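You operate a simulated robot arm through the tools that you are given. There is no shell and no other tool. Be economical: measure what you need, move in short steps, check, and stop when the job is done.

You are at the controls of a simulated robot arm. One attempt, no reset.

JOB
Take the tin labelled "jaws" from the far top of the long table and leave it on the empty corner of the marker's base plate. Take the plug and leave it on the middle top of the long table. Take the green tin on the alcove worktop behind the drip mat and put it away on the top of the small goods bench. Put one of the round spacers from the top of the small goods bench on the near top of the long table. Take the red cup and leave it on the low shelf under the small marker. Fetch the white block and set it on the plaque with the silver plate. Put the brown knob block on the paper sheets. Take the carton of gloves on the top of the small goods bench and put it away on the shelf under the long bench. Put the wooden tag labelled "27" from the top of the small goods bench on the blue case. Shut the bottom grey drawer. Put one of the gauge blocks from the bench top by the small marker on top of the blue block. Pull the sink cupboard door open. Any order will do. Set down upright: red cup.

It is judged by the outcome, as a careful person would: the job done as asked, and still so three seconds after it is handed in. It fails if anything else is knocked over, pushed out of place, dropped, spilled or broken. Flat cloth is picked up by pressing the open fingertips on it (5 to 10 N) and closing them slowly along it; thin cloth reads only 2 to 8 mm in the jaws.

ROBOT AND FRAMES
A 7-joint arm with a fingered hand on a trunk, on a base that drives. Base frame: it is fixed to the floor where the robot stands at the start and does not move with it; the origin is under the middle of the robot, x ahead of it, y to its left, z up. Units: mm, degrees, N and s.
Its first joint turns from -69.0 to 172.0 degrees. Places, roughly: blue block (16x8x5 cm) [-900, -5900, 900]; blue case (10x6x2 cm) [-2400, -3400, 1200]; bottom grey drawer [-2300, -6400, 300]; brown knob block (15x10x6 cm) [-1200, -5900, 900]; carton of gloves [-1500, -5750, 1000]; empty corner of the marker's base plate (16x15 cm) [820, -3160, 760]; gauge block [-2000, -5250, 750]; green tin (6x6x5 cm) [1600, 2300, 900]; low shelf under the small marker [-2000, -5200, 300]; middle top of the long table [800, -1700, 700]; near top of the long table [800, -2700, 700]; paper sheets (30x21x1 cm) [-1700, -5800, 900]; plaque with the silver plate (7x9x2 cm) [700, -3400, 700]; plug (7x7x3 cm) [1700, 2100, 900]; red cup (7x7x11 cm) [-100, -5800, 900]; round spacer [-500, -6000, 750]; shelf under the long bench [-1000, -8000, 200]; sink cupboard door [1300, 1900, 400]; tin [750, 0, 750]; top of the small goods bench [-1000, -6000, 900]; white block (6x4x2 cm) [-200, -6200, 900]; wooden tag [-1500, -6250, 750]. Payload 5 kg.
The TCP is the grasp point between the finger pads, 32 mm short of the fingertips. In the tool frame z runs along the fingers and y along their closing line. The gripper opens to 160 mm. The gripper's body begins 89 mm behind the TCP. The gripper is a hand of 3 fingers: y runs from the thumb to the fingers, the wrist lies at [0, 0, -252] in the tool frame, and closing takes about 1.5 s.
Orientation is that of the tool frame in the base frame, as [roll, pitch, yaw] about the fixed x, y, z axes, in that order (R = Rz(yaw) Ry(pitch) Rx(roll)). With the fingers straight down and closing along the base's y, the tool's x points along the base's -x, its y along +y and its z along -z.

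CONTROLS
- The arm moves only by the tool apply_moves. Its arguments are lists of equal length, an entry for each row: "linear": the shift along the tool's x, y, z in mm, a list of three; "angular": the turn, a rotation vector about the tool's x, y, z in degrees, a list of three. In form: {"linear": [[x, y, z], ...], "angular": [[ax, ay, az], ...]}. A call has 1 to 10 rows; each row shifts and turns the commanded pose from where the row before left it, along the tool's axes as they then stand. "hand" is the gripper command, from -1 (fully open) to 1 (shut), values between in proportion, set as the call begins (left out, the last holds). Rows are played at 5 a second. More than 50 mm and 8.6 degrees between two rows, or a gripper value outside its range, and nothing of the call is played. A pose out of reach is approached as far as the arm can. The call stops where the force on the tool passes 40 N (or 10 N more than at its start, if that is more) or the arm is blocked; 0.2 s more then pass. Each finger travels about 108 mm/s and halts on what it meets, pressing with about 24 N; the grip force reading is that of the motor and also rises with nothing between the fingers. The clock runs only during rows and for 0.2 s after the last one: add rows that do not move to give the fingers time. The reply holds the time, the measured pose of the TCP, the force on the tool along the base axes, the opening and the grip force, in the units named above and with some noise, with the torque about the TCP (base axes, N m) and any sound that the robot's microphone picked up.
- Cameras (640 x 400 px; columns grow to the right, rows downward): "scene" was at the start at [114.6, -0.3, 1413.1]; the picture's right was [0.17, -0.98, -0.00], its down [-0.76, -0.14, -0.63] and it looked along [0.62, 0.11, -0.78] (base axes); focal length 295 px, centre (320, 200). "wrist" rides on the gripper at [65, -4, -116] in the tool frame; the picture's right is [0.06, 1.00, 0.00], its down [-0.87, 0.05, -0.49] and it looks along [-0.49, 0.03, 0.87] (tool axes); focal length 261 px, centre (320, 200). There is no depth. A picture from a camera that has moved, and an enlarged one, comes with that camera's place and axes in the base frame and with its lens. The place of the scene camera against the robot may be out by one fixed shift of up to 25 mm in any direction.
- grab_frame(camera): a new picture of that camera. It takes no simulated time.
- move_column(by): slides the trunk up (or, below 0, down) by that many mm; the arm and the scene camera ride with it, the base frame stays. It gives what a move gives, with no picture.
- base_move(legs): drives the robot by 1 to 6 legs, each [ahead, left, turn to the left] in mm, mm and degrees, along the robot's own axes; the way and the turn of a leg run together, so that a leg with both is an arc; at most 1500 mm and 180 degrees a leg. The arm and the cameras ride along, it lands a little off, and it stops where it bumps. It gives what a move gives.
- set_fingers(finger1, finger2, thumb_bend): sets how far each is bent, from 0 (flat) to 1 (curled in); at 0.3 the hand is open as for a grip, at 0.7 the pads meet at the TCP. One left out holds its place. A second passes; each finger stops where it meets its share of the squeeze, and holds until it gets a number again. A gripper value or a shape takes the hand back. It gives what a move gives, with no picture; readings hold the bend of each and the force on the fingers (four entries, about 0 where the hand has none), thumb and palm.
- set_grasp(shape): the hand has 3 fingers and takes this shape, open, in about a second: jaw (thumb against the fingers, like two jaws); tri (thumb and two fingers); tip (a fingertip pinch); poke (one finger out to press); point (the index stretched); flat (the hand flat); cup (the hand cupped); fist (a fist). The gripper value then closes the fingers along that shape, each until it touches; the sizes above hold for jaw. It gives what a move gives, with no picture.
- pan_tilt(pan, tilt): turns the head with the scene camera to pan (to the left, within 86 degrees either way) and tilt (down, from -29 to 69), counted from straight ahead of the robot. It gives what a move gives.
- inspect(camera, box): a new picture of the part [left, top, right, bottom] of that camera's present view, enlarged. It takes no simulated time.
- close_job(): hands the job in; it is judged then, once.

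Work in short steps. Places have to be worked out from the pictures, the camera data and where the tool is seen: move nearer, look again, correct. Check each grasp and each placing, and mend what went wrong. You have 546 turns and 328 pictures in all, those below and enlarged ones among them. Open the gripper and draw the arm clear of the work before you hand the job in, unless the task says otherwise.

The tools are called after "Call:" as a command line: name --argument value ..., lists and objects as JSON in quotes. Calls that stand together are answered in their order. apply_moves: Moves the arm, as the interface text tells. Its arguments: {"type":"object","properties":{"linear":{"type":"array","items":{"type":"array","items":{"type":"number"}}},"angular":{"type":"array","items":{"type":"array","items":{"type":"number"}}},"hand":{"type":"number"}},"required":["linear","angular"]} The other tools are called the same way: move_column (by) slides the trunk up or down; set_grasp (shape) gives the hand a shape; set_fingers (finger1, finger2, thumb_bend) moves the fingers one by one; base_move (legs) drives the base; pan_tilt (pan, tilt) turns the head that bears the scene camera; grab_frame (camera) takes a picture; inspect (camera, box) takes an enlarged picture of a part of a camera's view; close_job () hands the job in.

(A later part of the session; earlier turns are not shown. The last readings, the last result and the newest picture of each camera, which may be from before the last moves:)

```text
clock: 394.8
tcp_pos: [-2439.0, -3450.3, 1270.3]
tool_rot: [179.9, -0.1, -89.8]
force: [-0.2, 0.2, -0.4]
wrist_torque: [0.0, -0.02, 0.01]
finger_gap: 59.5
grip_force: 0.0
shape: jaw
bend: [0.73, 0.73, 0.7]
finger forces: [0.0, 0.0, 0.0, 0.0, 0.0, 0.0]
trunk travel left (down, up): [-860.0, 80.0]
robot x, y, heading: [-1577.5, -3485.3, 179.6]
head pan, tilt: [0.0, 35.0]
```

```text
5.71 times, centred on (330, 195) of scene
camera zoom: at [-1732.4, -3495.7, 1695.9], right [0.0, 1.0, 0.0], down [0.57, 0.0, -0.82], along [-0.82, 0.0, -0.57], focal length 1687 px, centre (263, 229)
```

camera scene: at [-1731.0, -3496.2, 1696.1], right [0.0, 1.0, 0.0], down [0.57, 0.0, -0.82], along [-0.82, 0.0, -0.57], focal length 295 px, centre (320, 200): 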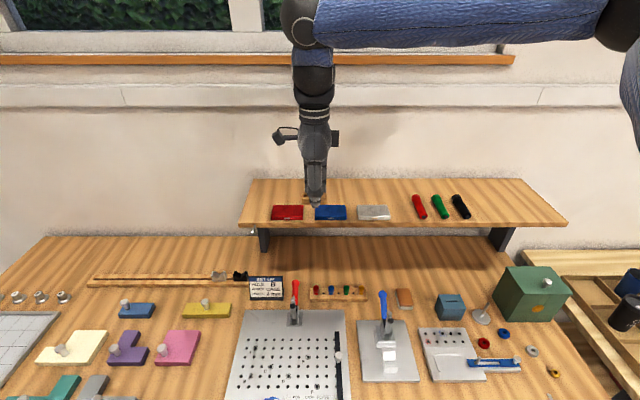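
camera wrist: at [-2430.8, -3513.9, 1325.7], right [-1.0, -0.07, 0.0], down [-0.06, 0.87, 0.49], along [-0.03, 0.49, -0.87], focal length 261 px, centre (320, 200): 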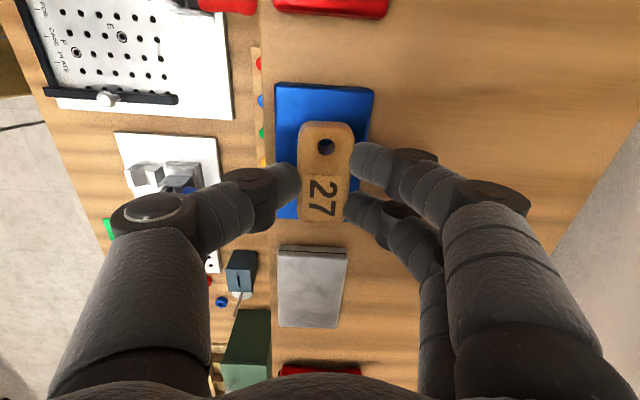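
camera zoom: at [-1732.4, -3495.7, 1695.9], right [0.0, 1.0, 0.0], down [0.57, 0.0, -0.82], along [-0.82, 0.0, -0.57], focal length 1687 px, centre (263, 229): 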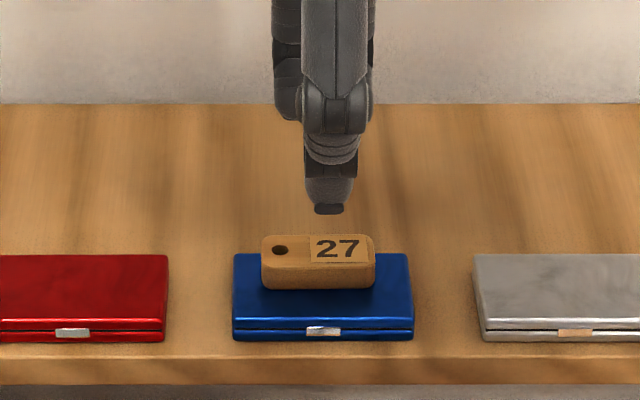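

Tag "27" lies on the blue case. Now to the gauge blocks: I raise the hand, back off, lower the trunk to normal, drive south and turn toward the small marker.

Call:
apply_moves --linear '[[0, 0, -30], [0, -45, 0], [0, -45, 0], [0, -45, 0], [0, -45, 0], [0, 0, 0]]' --angular '[[0, 0, 0], [0, 0, 0], [0, 0, 0], [0, 0, 0], [0, 0, 0], [0, 0, 0]]' --hand -1

Call:
base_move --legs '[[-330, 0, 0], [0, 850, 0], [0, 0, 60]]'

Call:
move_column --by -260

Call:
pan_tilt --pan 0 --tilt 30

Call:
grab_frame --camera "scene"

```text
clock: 396.1
tcp_pos: [-2268.8, -3447.1, 1299.8]
tool_rot: [180.0, -0.1, -89.6]
force: [-0.2, -0.1, -0.4]
wrist_torque: [0.01, 0.01, 0.02]
finger_gap: 159.8
grip_force: 0.0
shape: jaw
bend: [0.3, 0.3, 0.3]
finger forces: [0.0, 0.0, 0.0, 0.0, 0.0, 0.1]
out of reach, approached as far as the arm can: row 5
trunk travel left (down, up): [-860.0, 80.0]
robot x, y, heading: [-1582.7, -3481.4, 179.8]
head pan, tilt: [0.0, 35.0]
```

```text
clock: 405.2
tcp_pos: [-1615.6, -4931.7, 1298.4]
tool_rot: [180.0, -0.1, -28.5]
force: [0.2, 0.4, 0.7]
wrist_torque: [-0.05, 0.0, -0.02]
finger_gap: 160.0
grip_force: 0.1
shape: jaw
bend: [0.3, 0.3, 0.3]
finger forces: [0.0, 0.0, 0.1, 0.0, 0.0, 0.0]
trunk travel left (down, up): [-860.0, 80.0]
robot x, y, heading: [-1250.4, -4345.2, -119.1]
head pan, tilt: [0.0, 35.0]
```

```text
clock: 407.9
tcp_pos: [-1615.1, -4930.6, 1039.6]
tool_rot: [179.9, -0.1, -28.6]
force: [-0.1, 0.6, -0.3]
wrist_torque: [0.03, 0.0, -0.02]
finger_gap: 159.8
grip_force: 0.1
shape: jaw
bend: [0.3, 0.3, 0.3]
finger forces: [0.0, 0.0, 0.0, 0.0, 0.0, 0.0]
trunk travel left (down, up): [-600.0, 340.0]
robot x, y, heading: [-1252.5, -4350.1, -119.0]
head pan, tilt: [0.0, 35.0]
```

```text
clock: 408.5
tcp_pos: [-1615.1, -4931.7, 1038.3]
tool_rot: [179.9, -0.1, -28.4]
force: [0.7, 0.2, 0.1]
wrist_torque: [0.0, -0.03, 0.0]
finger_gap: 160.0
grip_force: 0.1
shape: jaw
bend: [0.3, 0.3, 0.3]
finger forces: [0.1, 0.1, 0.0, 0.0, 0.1, 0.1]
trunk travel left (down, up): [-600.0, 340.0]
robot x, y, heading: [-1249.8, -4345.4, -118.9]
head pan, tilt: [0.0, 30.0]
```

```text
201 pictures are left
camera scene: at [-1330.7, -4484.7, 1443.8], right [-0.87, 0.48, 0.0], down [0.24, 0.44, -0.87], along [-0.42, -0.76, -0.5], focal length 295 px, centre (320, 200)
```

scene: 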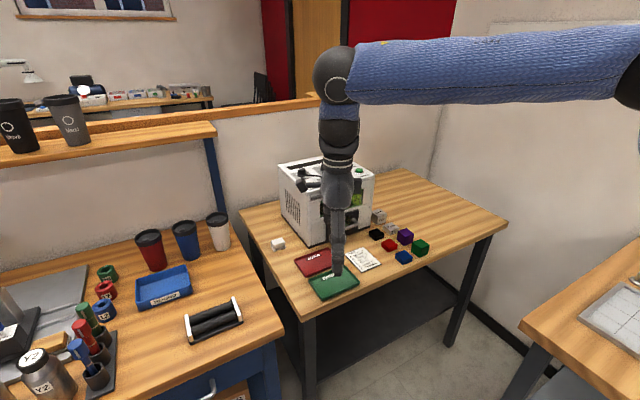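

The small marker's table is in view. I enlarge to identify the gauge blocks.

Call:
inspect --camera "scene" --box '[260, 180, 450, 300]'

Call:
apply_moves --linear '[[0, 0, -40], [0, 0, -40], [45, 0, 0], [45, 0, 0], [0, 0, 0]]' --angular '[[0, 0, 0], [0, 0, 0], [0, 0, 0], [0, 0, 0], [0, 0, 0]]'

Call:
inspect --camera "scene" --box '[260, 180, 450, 300]'

```text
3.33 times, centred on (355, 240) of scene
camera zoom: at [-1330.7, -4484.7, 1443.8], right [-0.87, 0.48, 0.0], down [0.24, 0.44, -0.87], along [-0.42, -0.76, -0.5], focal length 984 px, centre (203, 67)
```

zoom: 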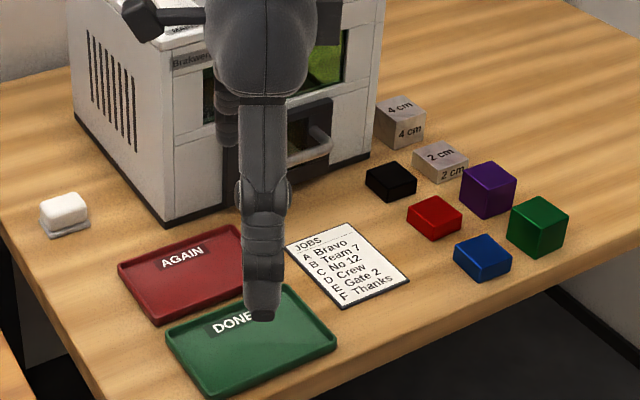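

```text
clock: 409.7
tcp_pos: [-1554.8, -4973.8, 1121.8]
tool_rot: [-179.9, -0.1, -28.4]
force: [1.1, -0.6, -0.9]
wrist_torque: [0.03, -0.01, -0.01]
finger_gap: 159.9
grip_force: 0.1
shape: jaw
bend: [0.3, 0.3, 0.3]
finger forces: [0.0, 0.1, 0.0, 0.0, 0.1, 0.0]
out of reach, approached as far as the arm can: row 4
trunk travel left (down, up): [-600.0, 340.0]
robot x, y, heading: [-1252.0, -4347.6, -118.7]
head pan, tilt: [0.0, 30.0]
```

```text
3.33 times, centred on (355, 240) of scene
camera zoom: at [-1330.4, -4485.6, 1443.8], right [-0.87, 0.48, 0.0], down [0.24, 0.44, -0.87], along [-0.42, -0.76, -0.5], focal length 984 px, centre (203, 67)
```

zoom: 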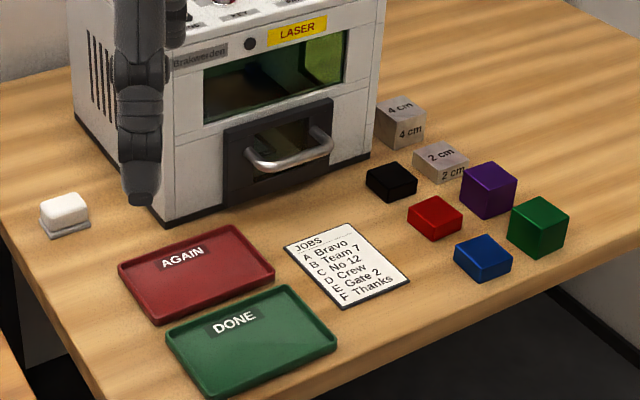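

The gauge blocks are the grey "4 cm" and "2 cm" blocks. I'll take the "4 cm" one. I raise the trunk for clearance over the machine and move closer.

Call:
move_column --by 150

Call:
base_move --legs '[[290, -114, 0]]'

Call:
grab_frame --camera "wrist"

Call:
grab_frame --camera "scene"

```text
clock: 411.5
tcp_pos: [-1555.2, -4971.9, 1273.7]
tool_rot: [-179.8, -0.1, -28.3]
force: [-0.7, 0.3, 0.2]
wrist_torque: [-0.02, -0.02, -0.01]
finger_gap: 159.9
grip_force: 0.1
shape: jaw
bend: [0.3, 0.3, 0.3]
finger forces: [0.0, 0.0, 0.0, 0.0, 0.0, 0.0]
trunk travel left (down, up): [-750.0, 190.0]
robot x, y, heading: [-1253.1, -4347.7, -118.8]
head pan, tilt: [0.0, 30.0]
```

```text
clock: 413.6
tcp_pos: [-1798.2, -5169.7, 1271.7]
tool_rot: [-179.8, 0.0, -28.5]
force: [-0.7, -0.3, 0.1]
wrist_torque: [0.02, -0.02, -0.01]
finger_gap: 160.0
grip_force: 0.1
shape: jaw
bend: [0.3, 0.3, 0.3]
finger forces: [0.0, 0.1, 0.0, 0.0, 0.1, 0.1]
trunk travel left (down, up): [-750.0, 190.0]
robot x, y, heading: [-1493.9, -4546.1, -119.0]
head pan, tilt: [0.0, 30.0]
```

```text
198 pictures are left
camera wrist: at [-1738.2, -5196.7, 1389.3], right [-0.42, -0.91, 0.0], down [-0.79, 0.36, 0.49], along [-0.44, 0.21, -0.87], focal length 261 px, centre (320, 200)
```

wrist: 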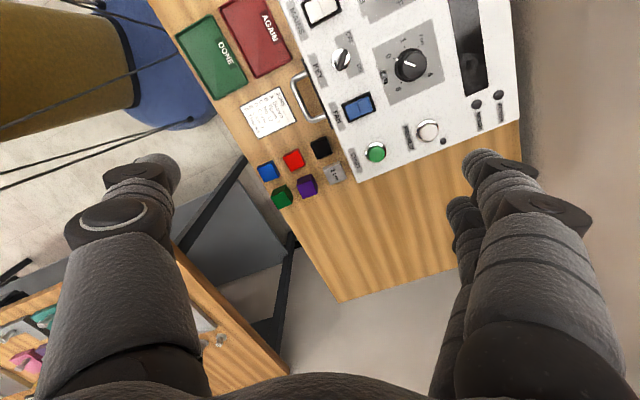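

```text
197 pictures are left
camera scene: at [-1572.2, -4683.4, 1593.8], right [-0.87, 0.49, 0.0], down [0.24, 0.44, -0.87], along [-0.42, -0.76, -0.5], focal length 295 px, centre (320, 200)
```

scene: 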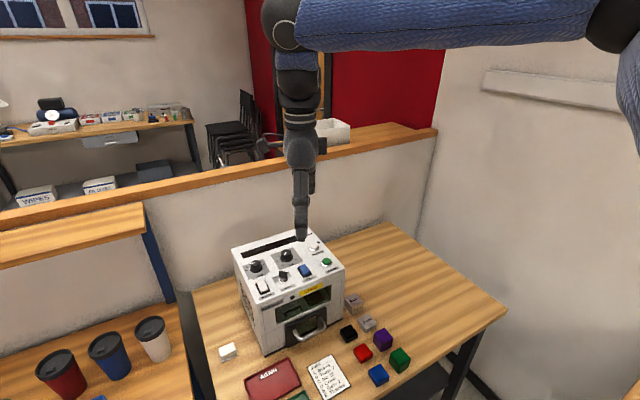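

The machine hides the 4 cm block from here. I move the hand to the far side, above the cubes, and look again.

Call:
apply_moves --linear '[[-30, 30, 0], [-30, 30, 0], [-30, 30, 0], [-31, 28, 0], [0, 0, 0]]' --angular '[[0, 0, 0], [0, 0, 0], [0, 0, 0], [0, 0, 0], [0, 0, 0]]'

Call:
grab_frame --camera "wrist"

```text
clock: 414.8
tcp_pos: [-1959.0, -5213.4, 1274.0]
tool_rot: [-179.9, -0.2, -28.3]
force: [0.6, -1.1, 0.5]
wrist_torque: [0.01, -0.01, -0.03]
finger_gap: 159.9
grip_force: 0.1
shape: jaw
bend: [0.3, 0.3, 0.3]
finger forces: [0.0, 0.1, 0.0, 0.0, 0.1, 0.0]
trunk travel left (down, up): [-750.0, 190.0]
robot x, y, heading: [-1493.1, -4549.2, -119.2]
head pan, tilt: [0.0, 30.0]
```

```text
196 pictures are left
camera wrist: at [-1898.9, -5240.7, 1390.3], right [-0.42, -0.91, 0.0], down [-0.79, 0.36, 0.49], along [-0.44, 0.21, -0.87], focal length 261 px, centre (320, 200)
```

wrist: 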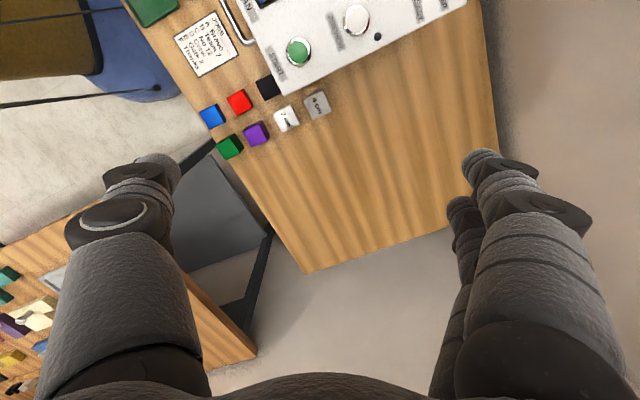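

The two wrist views give table z≈800; the 4 cm block at ≈(−1974, −5195), machine wall at x≈−1919. I'll grip it closing along y with the camera on the free −x side, so I rotate the hand (up here, clear of everything).

Call:
apply_moves --linear '[[0, 0, 0], [0, 0, 0], [0, 0, 0], [0, 0, 0], [0, 0, 0], [0, 0, 0], [0, 0, 0], [0, 0, 0], [0, 0, 0], [0, 0, 0]]' --angular '[[0, 0, -8.5], [0, 0, -8.5], [0, 0, -8.5], [0, 0, -8.5], [0, 0, -8.5], [0, 0, -8.5], [0, 0, -8.5], [0, 0, -8.5], [0, 0, -8.5], [0, 0, -8.5]]'

Call:
apply_moves --linear '[[0, 0, 0], [0, 0, 0], [0, 0, 0], [0, 0, 0], [0, 0, 0], [0, 0, 0], [0, 0, 0], [0, 0, 0], [0, 0, 0], [0, 0, 0]]' --angular '[[0, 0, -8.5], [0, 0, -8.5], [0, 0, -8.5], [0, 0, -8.5], [0, 0, -8.5], [0, 0, -8.5], [0, 0, -8.5], [0, 0, -8.5], [0, 0, -8.5], [0, 0, -8.5]]'

Call:
apply_moves --linear '[[0, 0, 0], [0, 0, 0], [0, 0, 0], [0, 0, 0], [0, 0, 0], [0, 0, 0]]' --angular '[[0, 0, -8], [0, 0, -8], [0, 0, -8], [0, 0, -8], [0, 0, -6.3], [0, 0, 0]]'

Call:
grab_frame --camera "wrist"

```text
clock: 417.0
tcp_pos: [-1958.9, -5216.5, 1272.6]
tool_rot: [180.0, -0.2, 56.7]
force: [-0.5, -0.2, -0.2]
wrist_torque: [0.02, 0.01, 0.02]
finger_gap: 159.9
grip_force: 0.0
shape: jaw
bend: [0.3, 0.3, 0.3]
finger forces: [0.0, 0.0, 0.0, 0.0, 0.1, 0.1]
trunk travel left (down, up): [-750.0, 190.0]
robot x, y, heading: [-1490.6, -4549.4, -119.3]
head pan, tilt: [0.0, 30.0]
```

```text
clock: 419.2
tcp_pos: [-1960.0, -5215.6, 1273.1]
tool_rot: [179.8, 0.2, 141.7]
force: [-0.1, 0.0, 0.4]
wrist_torque: [0.01, 0.01, 0.02]
finger_gap: 159.9
grip_force: 0.2
shape: jaw
bend: [0.3, 0.3, 0.3]
finger forces: [0.0, 0.0, 0.1, 0.0, 0.0, 0.0]
trunk travel left (down, up): [-750.0, 190.0]
robot x, y, heading: [-1491.8, -4546.6, -119.0]
head pan, tilt: [0.0, 30.0]
```

```text
clock: 420.6
tcp_pos: [-1959.9, -5215.0, 1272.5]
tool_rot: [180.0, 0.2, -180.0]
force: [-0.3, 0.8, 0.1]
wrist_torque: [0.0, 0.01, -0.03]
finger_gap: 159.8
grip_force: 0.1
shape: jaw
bend: [0.3, 0.3, 0.3]
finger forces: [0.1, 0.0, 0.0, 0.0, 0.0, 0.0]
trunk travel left (down, up): [-750.0, 190.0]
robot x, y, heading: [-1491.0, -4547.7, -119.4]
head pan, tilt: [0.0, 30.0]
```

```text
195 pictures are left
camera wrist: at [-2024.8, -5218.9, 1388.8], right [-0.06, 1.0, 0.0], down [0.87, 0.05, 0.49], along [0.49, 0.03, -0.87], focal length 261 px, centre (320, 200)
```

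wrist: 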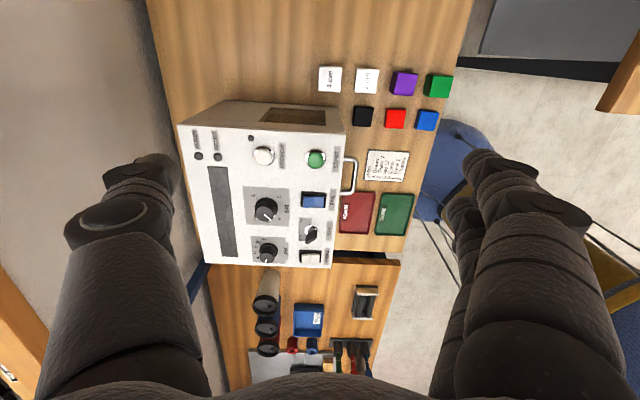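

Rotation succeeded. The 4 cm block is at ≈(−1982, −5196) and the machine top is only ≈985, so a vertical descent is fine. I move over it and go down.

Call:
apply_moves --linear '[[11, 9, 30], [11, 10, 40], [0, 0, 45], [0, 0, 45], [0, 0, 45], [0, 0, 45], [0, 0, 45], [0, 0, 20], [0, 0, 0]]' --angular '[[0, 0, 0], [0, 0, 0], [0, 0, 0], [0, 0, 0], [0, 0, 0], [0, 0, 0], [0, 0, 0], [0, 0, 0], [0, 0, 0]]' --hand 0.1

Call:
grab_frame --camera "wrist"

Call:
grab_frame --camera "scene"

```text
clock: 422.6
tcp_pos: [-1980.4, -5195.5, 957.6]
tool_rot: [179.8, 0.2, 179.9]
force: [-0.1, -0.2, -0.7]
wrist_torque: [0.04, 0.02, 0.01]
finger_gap: 72.9
grip_force: 0.0
shape: jaw
bend: [0.73, 0.73, 0.7]
finger forces: [0.0, 0.0, 0.0, 0.0, 0.0, 0.1]
trunk travel left (down, up): [-750.0, 190.0]
robot x, y, heading: [-1493.6, -4546.3, -118.9]
head pan, tilt: [0.0, 30.0]
```

```text
194 pictures are left
camera wrist: at [-2045.2, -5199.6, 1073.7], right [-0.06, 1.0, 0.0], down [0.87, 0.05, 0.49], along [0.49, 0.03, -0.87], focal length 261 px, centre (320, 200)
```

wrist: 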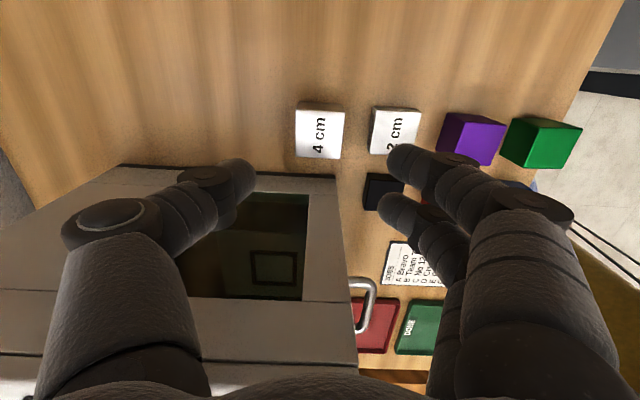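

```text
193 pictures are left
camera scene: at [-1571.5, -4682.6, 1593.9], right [-0.87, 0.49, 0.0], down [0.24, 0.44, -0.87], along [-0.42, -0.76, -0.5], focal length 295 px, centre (320, 200)
```

scene: 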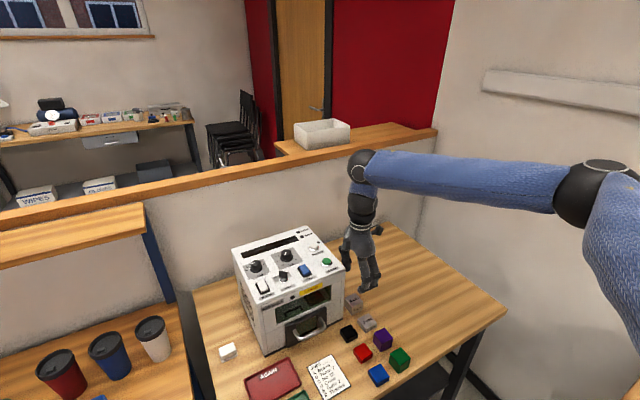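

The block is centred between the fingers. I narrow the opening a little and descend to TCP z≈850 (tips just above the 2 cm block's height).

Call:
apply_moves --linear '[[0, -1, 30], [0, 0, 40], [0, 0, 25], [0, 0, 11], [0, 0, 0]]' --angular '[[0, 0, 0], [0, 0, 0], [0, 0, 0], [0, 0, 0], [0, 0, 0]]' --hand 0.25

Call:
grab_frame --camera "wrist"

Call:
inspect --camera "scene" --box '[300, 230, 420, 350]'

```text
clock: 423.8
tcp_pos: [-1979.4, -5198.3, 850.7]
tool_rot: [179.9, 0.2, 179.9]
force: [-0.8, 0.4, 0.4]
wrist_torque: [-0.03, -0.01, 0.01]
finger_gap: 60.5
grip_force: 0.1
shape: jaw
bend: [0.73, 0.73, 0.7]
finger forces: [0.0, 0.0, 0.0, 0.0, 0.0, 0.0]
trunk travel left (down, up): [-750.0, 190.0]
robot x, y, heading: [-1491.0, -4546.9, -119.1]
head pan, tilt: [0.0, 30.0]
```

```text
192 pictures are left
camera wrist: at [-2045.5, -5201.4, 967.9], right [-0.06, 1.0, 0.0], down [0.87, 0.05, 0.49], along [0.49, 0.03, -0.87], focal length 261 px, centre (320, 200)
```

wrist: 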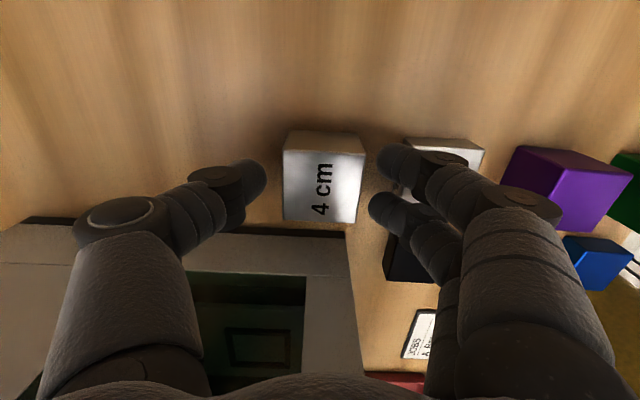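

```text
3.33 times, centred on (360, 290) of scene
camera zoom: at [-1571.4, -4682.6, 1593.9], right [-0.87, 0.49, 0.0], down [0.24, 0.44, -0.87], along [-0.42, -0.76, -0.5], focal length 984 px, centre (187, -100)
```

zoom: 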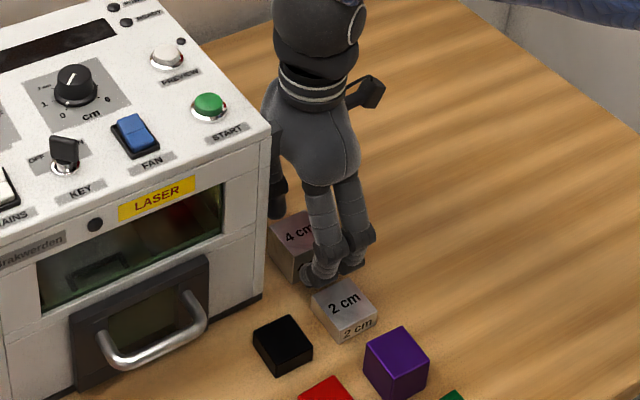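

Well placed. I lower 8 mm more and close.

Call:
apply_moves --linear '[[0, 0, 4], [0, 0, 4], [0, 0, 0]]' --angular '[[0, 0, 0], [0, 0, 0], [0, 0, 0]]'

Call:
apply_moves --linear '[[0, 0, 0], [0, 0, 0], [0, 0, 0], [0, 0, 0], [0, 0, 0]]' --angular '[[0, 0, 0], [0, 0, 0], [0, 0, 0], [0, 0, 0], [0, 0, 0]]' --hand 1

Call:
apply_moves --linear '[[0, 0, -10], [0, 0, -20], [0, 0, -30], [0, 0, -40], [0, 0, 0]]' --angular '[[0, 0, 0], [0, 0, 0], [0, 0, 0], [0, 0, 0], [0, 0, 0]]'

Call:
grab_frame --camera "wrist"

```text
clock: 424.6
tcp_pos: [-1980.1, -5195.2, 843.9]
tool_rot: [180.0, 0.2, 179.9]
force: [0.4, 0.3, -0.5]
wrist_torque: [0.0, -0.03, -0.02]
finger_gap: 60.1
grip_force: 0.0
shape: jaw
bend: [0.73, 0.73, 0.7]
finger forces: [0.0, 0.0, 0.0, 0.0, 0.1, 0.0]
trunk travel left (down, up): [-750.0, 190.0]
robot x, y, heading: [-1491.0, -4550.0, -118.9]
head pan, tilt: [0.0, 30.0]
```

```text
clock: 425.8
tcp_pos: [-1980.1, -5197.0, 843.5]
tool_rot: [179.9, 0.3, 179.9]
force: [0.6, -0.2, -1.0]
wrist_torque: [-0.02, -0.02, 0.02]
finger_gap: 38.4
grip_force: 24.0
shape: jaw
bend: [0.73, 0.73, 0.7]
finger forces: [10.8, 10.8, 0.0, 0.1, 21.5, 0.0]
trunk travel left (down, up): [-750.0, 190.0]
robot x, y, heading: [-1492.5, -4546.8, -119.0]
head pan, tilt: [0.0, 30.0]
```

```text
clock: 427.0
tcp_pos: [-1981.1, -5197.4, 943.6]
tool_rot: [-180.0, 0.1, 179.9]
force: [-0.1, 0.0, -2.2]
wrist_torque: [0.0, 0.01, 0.01]
finger_gap: 38.4
grip_force: 24.6
shape: jaw
bend: [0.73, 0.73, 0.7]
finger forces: [10.8, 10.7, 0.1, 0.1, 21.6, 0.1]
trunk travel left (down, up): [-750.0, 190.0]
robot x, y, heading: [-1491.3, -4551.4, -119.1]
head pan, tilt: [0.0, 30.0]
```

```text
190 pictures are left
camera wrist: at [-2045.7, -5200.3, 1058.9], right [-0.06, 1.0, 0.0], down [0.87, 0.05, 0.5], along [0.49, 0.03, -0.87], focal length 261 px, centre (320, 200)
```

wrist: 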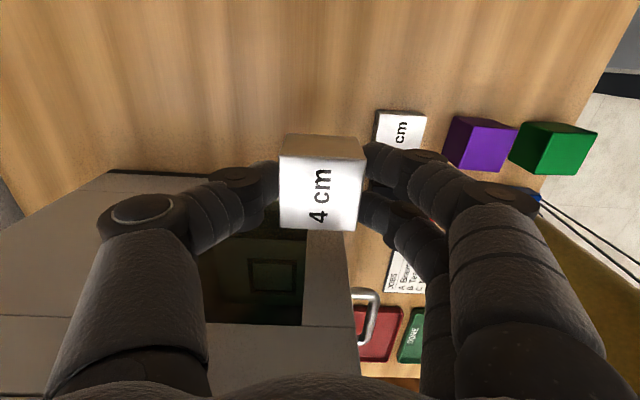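

Held. I raise it, draw the arm in, back off into the open and turn to face north-ish for the drive round to the small goods bench.

Call:
apply_moves --linear '[[0, 0, -45], [0, 0, -45], [0, 0, -45], [0, 0, -45], [0, 0, -45], [-28, 36, 0], [-28, 36, 0], [-28, 36, 0], [0, 0, 0]]' --angular '[[0, 0, 0], [0, 0, 0], [0, 0, 0], [0, 0, 0], [0, 0, 0], [0, 0, 0], [0, 0, 0], [0, 0, 0], [0, 0, 0]]'

Call:
base_move --legs '[[-330, 114, 0], [0, 0, -75], [0, 0, -75]]'

Call:
pan_tilt --pan -60 --tilt 30

Call:
grab_frame --camera "scene"

```text
clock: 429.0
tcp_pos: [-1899.3, -5090.6, 1170.9]
tool_rot: [179.9, 0.1, 179.8]
force: [-0.3, 0.1, -2.6]
wrist_torque: [0.04, -0.02, 0.01]
finger_gap: 38.3
grip_force: 24.0
shape: jaw
bend: [0.73, 0.73, 0.7]
finger forces: [10.9, 10.9, 0.1, 0.0, 21.8, 0.0]
trunk travel left (down, up): [-750.0, 190.0]
robot x, y, heading: [-1493.0, -4547.4, -118.9]
head pan, tilt: [0.0, 30.0]
```

```text
clock: 437.7
tcp_pos: [-1156.1, -3641.0, 1170.2]
tool_rot: [179.9, 0.2, 30.2]
force: [0.0, -1.3, -2.0]
wrist_torque: [-0.01, -0.01, -0.01]
finger_gap: 37.6
grip_force: 24.0
shape: jaw
bend: [0.73, 0.73, 0.7]
finger forces: [10.4, 10.5, 0.0, 0.1, 21.1, 0.1]
trunk travel left (down, up): [-750.0, 190.0]
robot x, y, heading: [-1231.1, -4315.9, 91.2]
head pan, tilt: [0.0, 30.0]
```

```text
clock: 439.0
tcp_pos: [-1155.8, -3641.0, 1170.4]
tool_rot: [179.9, 0.1, 30.2]
force: [-0.4, 0.4, -2.5]
wrist_torque: [0.01, 0.0, 0.01]
finger_gap: 37.7
grip_force: 23.9
shape: jaw
bend: [0.73, 0.73, 0.7]
finger forces: [10.5, 10.5, 0.0, 0.1, 21.0, 0.0]
trunk travel left (down, up): [-750.0, 190.0]
robot x, y, heading: [-1231.7, -4317.5, 91.3]
head pan, tilt: [-60.0, 30.0]
```

```text
189 pictures are left
camera scene: at [-1167.6, -4231.7, 1593.9], right [0.52, -0.86, 0.0], down [-0.43, -0.26, -0.87], along [0.74, 0.45, -0.5], focal length 295 px, centre (320, 200)
```

scene: 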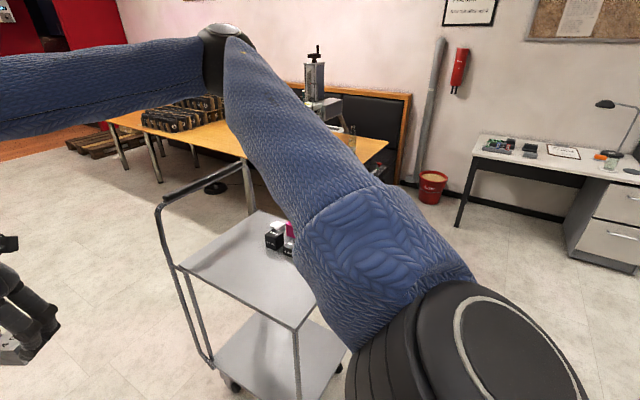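

The cart's handle reaches z≈1080 at its north end, so I turn to face east (hand leading down the aisle) and drive along y≈−4420.

Call:
base_move --legs '[[-100, 0, 0], [0, 0, -91], [1000, 0, 0], [950, 0, 0], [0, 0, -90]]'

Call:
base_move --legs '[[1300, 0, 0], [1280, 0, 0]]'

Call:
pan_tilt --pan -50 --tilt 30

Call:
grab_frame --camera "scene"

```text
clock: 457.2
tcp_pos: [649.7, -5045.2, 1171.4]
tool_rot: [179.8, 0.2, -150.8]
force: [-0.3, -0.3, -2.2]
wrist_torque: [-0.01, -0.01, -0.01]
finger_gap: 37.0
grip_force: 24.1
shape: jaw
bend: [0.73, 0.73, 0.7]
finger forces: [10.3, 10.1, 0.0, 0.0, 20.5, 0.0]
trunk travel left (down, up): [-750.0, 190.0]
robot x, y, heading: [739.9, -4367.5, -89.9]
head pan, tilt: [-60.0, 30.0]
```

```text
clock: 469.8
tcp_pos: [638.6, -7608.1, 1171.1]
tool_rot: [179.9, 0.1, -151.1]
force: [0.1, 0.0, -2.3]
wrist_torque: [-0.02, 0.03, 0.01]
finger_gap: 37.1
grip_force: 23.7
shape: jaw
bend: [0.73, 0.73, 0.7]
finger forces: [10.1, 10.1, 0.0, 0.1, 20.5, 0.0]
trunk travel left (down, up): [-750.0, 190.0]
robot x, y, heading: [730.7, -6935.1, -90.1]
head pan, tilt: [-60.0, 30.0]
```

```text
clock: 470.5
tcp_pos: [639.4, -7607.8, 1172.2]
tool_rot: [179.8, 0.1, -151.1]
force: [-1.0, -0.5, -2.5]
wrist_torque: [0.0, 0.04, 0.06]
finger_gap: 37.0
grip_force: 24.3
shape: jaw
bend: [0.73, 0.73, 0.7]
finger forces: [10.3, 10.3, 0.1, 0.0, 20.5, 0.0]
trunk travel left (down, up): [-750.0, 190.0]
robot x, y, heading: [733.4, -6932.9, -90.4]
head pan, tilt: [-50.0, 30.0]
```

```text
188 pictures are left
camera scene: at [650.6, -7056.8, 1593.9], right [-0.64, 0.77, 0.0], down [0.38, 0.32, -0.87], along [-0.67, -0.55, -0.5], focal length 295 px, centre (320, 200)
```

scene: 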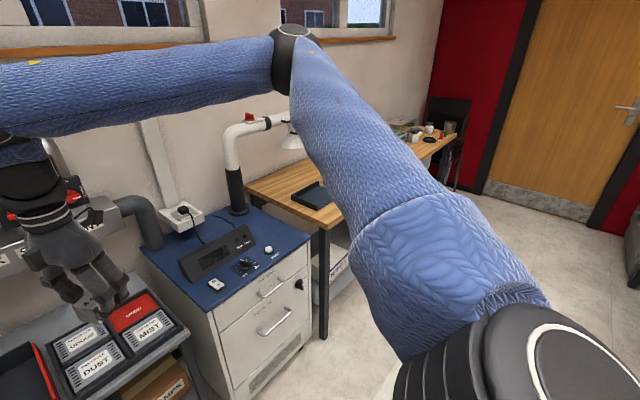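

The hand is near the shelving ahead, so I back up first, then turn left to face north (+y) and strafe west along the bench to the blue block.

Call:
base_move --legs '[[-400, 0, 0], [0, 0, 90], [0, 0, 90], [-450, 0, 0], [0, 1000, 0], [0, 650, 0]]'

Call:
pan_tilt --pan 0 --tilt 40

Call:
grab_frame --camera "scene"

```text
clock: 490.8
tcp_pos: [-790.9, -6220.7, 1169.9]
tool_rot: [179.9, 0.3, 25.0]
force: [-0.2, -0.2, -2.0]
wrist_torque: [0.01, 0.0, -0.01]
finger_gap: 36.3
grip_force: 23.6
shape: jaw
bend: [0.73, 0.73, 0.7]
finger forces: [10.0, 10.0, 0.0, 0.0, 20.0, 0.0]
trunk travel left (down, up): [-750.0, 190.0]
robot x, y, heading: [-928.9, -6881.9, 86.1]
head pan, tilt: [-50.0, 30.0]
```

```text
clock: 492.0
tcp_pos: [-790.4, -6220.6, 1171.4]
tool_rot: [180.0, 0.2, 24.9]
force: [0.1, -0.2, -2.2]
wrist_torque: [0.01, 0.0, 0.01]
finger_gap: 36.5
grip_force: 23.9
shape: jaw
bend: [0.73, 0.73, 0.7]
finger forces: [10.0, 10.0, 0.0, 0.1, 20.1, 0.1]
trunk travel left (down, up): [-750.0, 190.0]
robot x, y, heading: [-927.3, -6881.8, 85.9]
head pan, tilt: [0.0, 40.0]
```

```text
187 pictures are left
camera scene: at [-930.4, -6762.9, 1578.5], right [1.0, -0.07, 0.0], down [-0.05, -0.64, -0.77], along [0.06, 0.76, -0.64], focal length 295 px, centre (320, 200)
```

scene: 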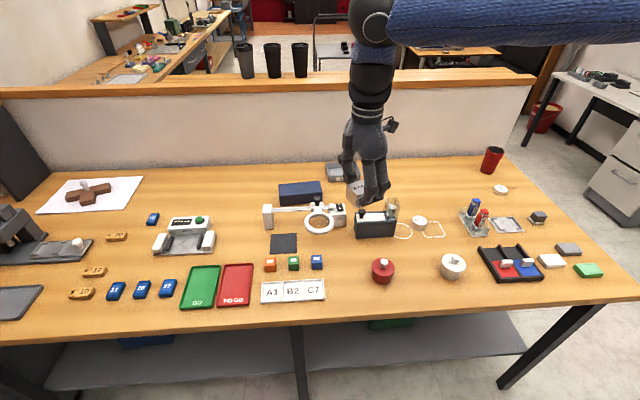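

Good overview. The navy block is at ≈(−939, −5922). I step closer, square the hand and bring the gauge block above it.

Call:
base_move --legs '[[200, 0, 4]]'

Call:
apply_moves --linear '[[0, 0, 0], [0, 0, 0], [0, 0, 0], [0, 0, 0], [-40, 0, 0], [-40, 0, 0], [-35, -20, 0], [0, 0, 0]]' --angular '[[0, 0, 8], [0, 0, 8], [0, 0, 8], [0, 0, 5], [0, 0, 0], [0, 0, 0], [0, 0, 0], [0, 0, 0]]'

Call:
grab_frame --camera "wrist"

```text
clock: 493.6
tcp_pos: [-830.2, -6012.5, 1170.4]
tool_rot: [179.8, 0.2, 28.8]
force: [0.5, 1.1, -1.9]
wrist_torque: [-0.01, 0.0, 0.0]
finger_gap: 36.4
grip_force: 23.8
shape: jaw
bend: [0.73, 0.73, 0.7]
finger forces: [10.0, 10.1, 0.0, 0.0, 20.2, 0.1]
trunk travel left (down, up): [-750.0, 190.0]
robot x, y, heading: [-923.4, -6689.3, 90.1]
head pan, tilt: [0.0, 40.0]
```

```text
clock: 495.4
tcp_pos: [-942.9, -5993.6, 1171.9]
tool_rot: [179.8, 0.2, 0.0]
force: [0.7, -0.2, -1.2]
wrist_torque: [0.01, 0.03, 0.02]
finger_gap: 36.3
grip_force: 24.6
shape: jaw
bend: [0.73, 0.73, 0.7]
finger forces: [10.1, 10.2, 0.0, 0.0, 20.2, 0.1]
trunk travel left (down, up): [-750.0, 190.0]
robot x, y, heading: [-918.2, -6686.7, 89.9]
head pan, tilt: [0.0, 40.0]
```

```text
186 pictures are left
camera wrist: at [-877.4, -5988.9, 1288.4], right [0.06, -1.0, 0.0], down [-0.87, -0.05, 0.49], along [-0.49, -0.03, -0.87], focal length 261 px, centre (320, 200)
```

wrist: 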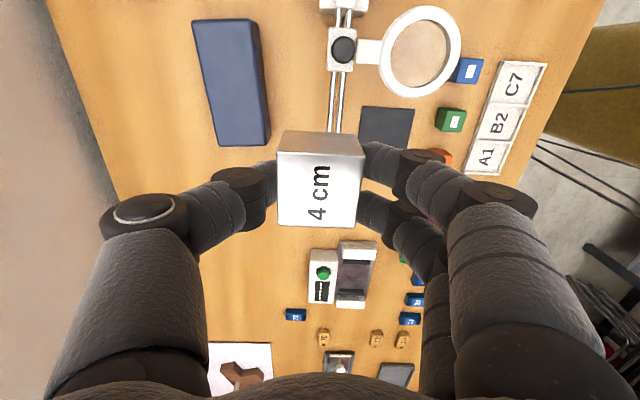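

Blue block top: centre ≈(−930, −5873), z≈910. I move over it and lower to just above.

Call:
apply_moves --linear '[[4, -40, 0], [4, -40, 0], [5, -40, 0], [0, 0, 45], [0, 0, 45], [0, 0, 45], [0, 0, 30], [0, 0, 0]]' --angular '[[0, 0, 0], [0, 0, 0], [0, 0, 0], [0, 0, 0], [0, 0, 0], [0, 0, 0], [0, 0, 0], [0, 0, 0]]'

Call:
grab_frame --camera "wrist"

Call:
inspect --camera "scene" --box '[240, 110, 380, 240]'

```text
clock: 497.1
tcp_pos: [-932.2, -5873.5, 1004.8]
tool_rot: [179.9, 0.1, -0.2]
force: [0.5, -0.9, -1.8]
wrist_torque: [-0.01, -0.03, 0.01]
finger_gap: 36.6
grip_force: 24.6
shape: jaw
bend: [0.73, 0.73, 0.7]
finger forces: [10.2, 10.2, 0.0, 0.1, 20.3, 0.0]
trunk travel left (down, up): [-750.0, 190.0]
robot x, y, heading: [-920.3, -6682.8, 90.0]
head pan, tilt: [0.0, 40.0]
```

```text
185 pictures are left
camera wrist: at [-866.1, -5868.5, 1120.3], right [0.06, -1.0, 0.0], down [-0.87, -0.05, 0.49], along [-0.49, -0.03, -0.87], focal length 261 px, centre (320, 200)
```

wrist: 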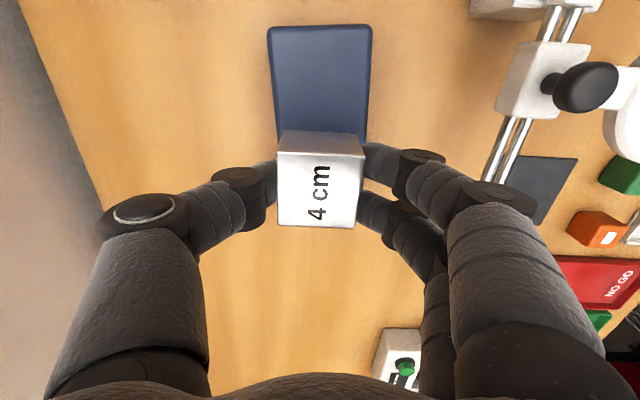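

```text
3.08 times, centred on (310, 175) of scene
camera zoom: at [-932.9, -6564.4, 1578.6], right [1.0, 0.0, 0.0], down [0.0, -0.64, -0.77], along [0.0, 0.77, -0.64], focal length 908 px, centre (351, 277)
```

zoom: 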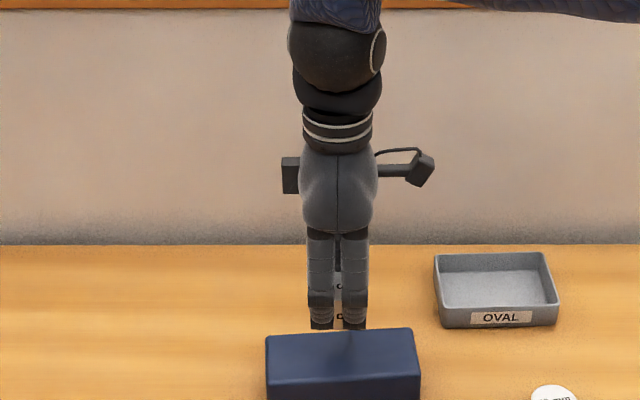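

Aligned over the block's centre. I lower to contact.

Call:
apply_moves --linear '[[0, 0, 20], [0, 0, 15], [0, 0, 6], [0, 0, 4], [0, 0, 0]]' --angular '[[0, 0, 0], [0, 0, 0], [0, 0, 0], [0, 0, 0], [0, 0, 0]]'

Call:
apply_moves --linear '[[0, 0, 3], [0, 0, 0]]' --angular '[[0, 0, 0], [0, 0, 0]]'

Call:
inspect --camera "scene" --box '[240, 150, 380, 260]'

```text
clock: 498.4
tcp_pos: [-931.6, -5873.3, 960.5]
tool_rot: [179.8, 0.1, -0.1]
force: [0.3, 1.1, -2.6]
wrist_torque: [-0.01, -0.01, 0.02]
finger_gap: 36.5
grip_force: 24.2
shape: jaw
bend: [0.73, 0.73, 0.7]
finger forces: [10.1, 10.0, 0.0, 0.0, 20.3, 0.0]
trunk travel left (down, up): [-750.0, 190.0]
robot x, y, heading: [-923.9, -6690.4, 89.9]
head pan, tilt: [0.0, 40.0]
```

```text
clock: 498.9
tcp_pos: [-931.6, -5873.2, 956.7]
tool_rot: [179.8, 0.1, -0.1]
force: [-0.5, 0.1, -1.9]
wrist_torque: [0.01, 0.02, 0.06]
finger_gap: 36.5
grip_force: 24.0
shape: jaw
bend: [0.73, 0.73, 0.7]
finger forces: [10.1, 10.1, 0.0, 0.1, 20.3, 0.1]
trunk travel left (down, up): [-750.0, 190.0]
robot x, y, heading: [-924.4, -6685.7, 89.8]
head pan, tilt: [0.0, 40.0]
```

```text
3.64 times, centred on (310, 205) of scene
camera zoom: at [-932.7, -6563.8, 1578.5], right [1.0, 0.0, 0.0], down [0.0, -0.64, -0.77], along [0.0, 0.77, -0.64], focal length 1074 px, centre (356, 182)
```

zoom: 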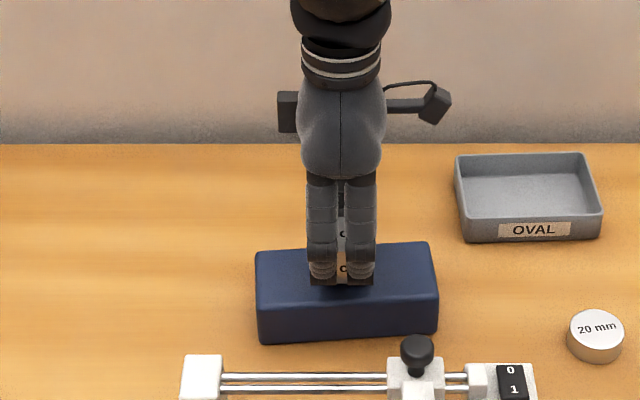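

Almost touching. I step down further.

Call:
apply_moves --linear '[[0, 0, 3], [0, 0, 0]]' --angular '[[0, 0, 0], [0, 0, 0]]'

Call:
apply_moves --linear '[[0, 0, 3], [0, 0, 0]]' --angular '[[0, 0, 0], [0, 0, 0]]'

```text
clock: 499.6
tcp_pos: [-932.3, -5872.8, 954.9]
tool_rot: [179.7, 0.1, -0.1]
force: [0.3, -0.3, -2.2]
wrist_torque: [0.01, -0.02, -0.01]
finger_gap: 36.4
grip_force: 23.6
shape: jaw
bend: [0.73, 0.73, 0.7]
finger forces: [10.1, 10.1, 0.1, 0.0, 20.3, 0.0]
trunk travel left (down, up): [-750.0, 190.0]
robot x, y, heading: [-923.1, -6684.5, 89.9]
head pan, tilt: [0.0, 40.0]
```

```text
clock: 500.1
tcp_pos: [-932.9, -5874.3, 953.1]
tool_rot: [180.0, 0.3, -0.1]
force: [0.3, 1.0, 11.1]
wrist_torque: [-0.01, 0.01, -0.03]
finger_gap: 36.7
grip_force: 23.9
shape: jaw
bend: [0.73, 0.73, 0.7]
finger forces: [11.5, 11.5, 0.0, 0.1, 24.5, 0.0]
trunk travel left (down, up): [-750.0, 190.0]
robot x, y, heading: [-920.9, -6686.2, 90.0]
head pan, tilt: [0.0, 40.0]
```

Contact (11 N). I open and rise.

Call:
apply_moves --linear '[[0, 0, 0], [0, 0, 0], [0, 0, 0], [0, 0, 0], [0, 0, -15], [0, 0, -40], [0, 0, -40], [0, 0, -40], [0, 0, 0]]' --angular '[[0, 0, 0], [0, 0, 0], [0, 0, 0], [0, 0, 0], [0, 0, 0], [0, 0, 0], [0, 0, 0], [0, 0, 0], [0, 0, 0]]' --hand 0

Call:
inspect --camera "scene" --box '[240, 150, 380, 260]'

```text
clock: 502.1
tcp_pos: [-930.5, -5873.2, 1086.5]
tool_rot: [179.8, 0.1, -0.1]
force: [-0.1, 0.4, 0.7]
wrist_torque: [-0.01, 0.03, -0.02]
finger_gap: 79.5
grip_force: 0.1
shape: jaw
bend: [0.72, 0.72, 0.7]
finger forces: [0.1, 0.0, 0.0, 0.1, 0.1, 0.0]
trunk travel left (down, up): [-750.0, 190.0]
robot x, y, heading: [-923.6, -6686.4, 89.5]
head pan, tilt: [0.0, 40.0]
```

```text
3.64 times, centred on (310, 205) of scene
camera zoom: at [-932.4, -6562.8, 1578.4], right [1.0, 0.0, 0.0], down [0.0, -0.64, -0.77], along [0.0, 0.77, -0.64], focal length 1074 px, centre (356, 182)
```

zoom: 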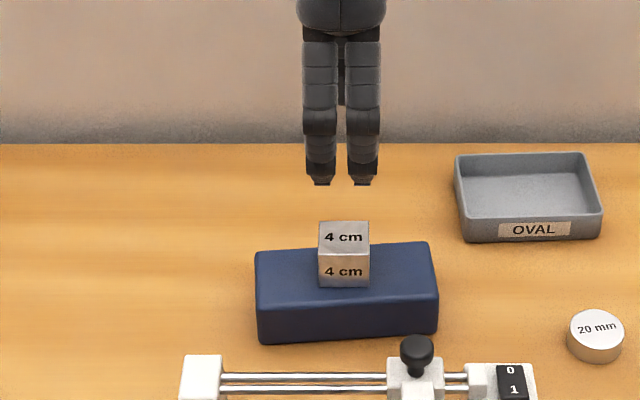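

Gauge block is on the blue block. Next the red cup: I turn the hand back to its default, restore the trunk, and drive to the bench's right end.

Call:
apply_moves --linear '[[0, 45, -20], [0, 45, 0], [0, 0, 0], [0, 0, 0], [0, 0, 0], [0, 0, 0], [0, 0, 0], [0, 0, 0], [0, 0, 0], [0, 0, 0]]' --angular '[[0, 0, 0], [0, 0, 0], [0, 0, 8.5], [0, 0, 8.5], [0, 0, 8.5], [0, 0, 8.5], [0, 0, 8.5], [0, 0, 8.5], [0, 0, 8.5], [0, 0, 8.5]]' --hand -1

Call:
apply_moves --linear '[[0, 0, 0], [0, 0, 0], [0, 0, 0], [40, 0, 0], [40, 0, 0], [0, 0, 0]]' --angular '[[0, 0, 8.5], [0, 0, 8.5], [0, 0, 5], [0, 0, 0], [0, 0, 0], [0, 0, 0]]'

Call:
base_move --legs '[[-200, 0, 0], [0, -760, 0]]'

Call:
move_column --by -150

Call:
pan_tilt --pan 0 --tilt 35

Call:
grab_frame --camera "scene"

```text
clock: 504.4
tcp_pos: [-931.9, -5963.4, 1108.2]
tool_rot: [179.8, -0.1, -68.3]
force: [0.1, -0.4, -0.8]
wrist_torque: [0.03, -0.01, 0.0]
finger_gap: 160.0
grip_force: 0.0
shape: jaw
bend: [0.3, 0.3, 0.3]
finger forces: [0.1, 0.0, 0.1, 0.1, 0.1, 0.0]
trunk travel left (down, up): [-750.0, 190.0]
robot x, y, heading: [-922.3, -6688.6, 89.8]
head pan, tilt: [0.0, 40.0]
```

```text
clock: 505.8
tcp_pos: [-931.3, -6041.6, 1106.8]
tool_rot: [180.0, -0.2, -90.0]
force: [0.0, -0.2, 1.0]
wrist_torque: [-0.04, 0.03, -0.03]
finger_gap: 160.1
grip_force: 0.2
shape: jaw
bend: [0.3, 0.3, 0.3]
finger forces: [0.0, 0.0, 0.0, 0.0, 0.0, 0.0]
trunk travel left (down, up): [-750.0, 190.0]
robot x, y, heading: [-924.1, -6684.4, 90.0]
head pan, tilt: [0.0, 40.0]
```

```text
clock: 511.1
tcp_pos: [-162.2, -6242.1, 1106.0]
tool_rot: [179.9, -0.2, -90.2]
force: [-0.2, -0.2, 0.2]
wrist_torque: [0.04, 0.0, -0.01]
finger_gap: 160.0
grip_force: 0.0
shape: jaw
bend: [0.3, 0.3, 0.3]
finger forces: [0.0, 0.0, 0.0, 0.0, 0.0, 0.1]
trunk travel left (down, up): [-750.0, 190.0]
robot x, y, heading: [-154.0, -6885.3, 89.6]
head pan, tilt: [0.0, 40.0]
```

```text
clock: 512.8
tcp_pos: [-163.0, -6241.7, 957.6]
tool_rot: [179.9, -0.1, -90.2]
force: [-0.1, 0.1, 0.8]
wrist_torque: [0.01, 0.0, 0.01]
finger_gap: 159.6
grip_force: 0.1
shape: jaw
bend: [0.3, 0.3, 0.3]
finger forces: [0.1, 0.1, 0.1, 0.0, 0.0, 0.1]
trunk travel left (down, up): [-600.0, 340.0]
robot x, y, heading: [-155.0, -6887.6, 89.8]
head pan, tilt: [0.0, 40.0]
```

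```text
clock: 513.5
tcp_pos: [-163.2, -6243.0, 957.6]
tool_rot: [179.9, -0.3, -90.2]
force: [0.4, -0.2, 0.5]
wrist_torque: [0.01, -0.02, 0.01]
finger_gap: 159.6
grip_force: 0.0
shape: jaw
bend: [0.3, 0.3, 0.3]
finger forces: [0.0, 0.1, 0.0, 0.1, 0.0, 0.1]
trunk travel left (down, up): [-600.0, 340.0]
robot x, y, heading: [-154.7, -6887.6, 89.5]
head pan, tilt: [0.0, 35.0]
```

```text
181 pictures are left
camera scene: at [-165.6, -6761.8, 1436.0], right [1.0, 0.0, 0.0], down [0.0, -0.57, -0.82], along [0.0, 0.82, -0.57], focal length 295 px, centre (320, 200)
```

scene: 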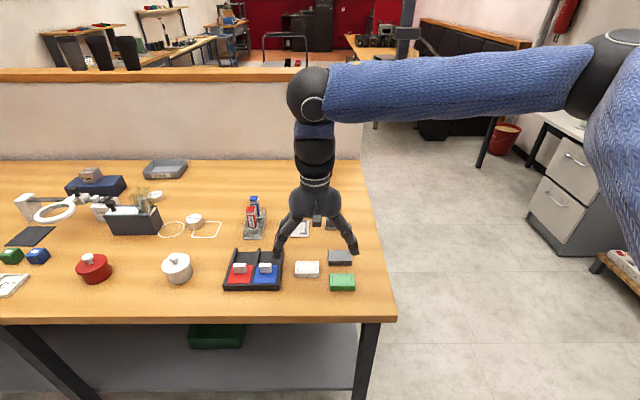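

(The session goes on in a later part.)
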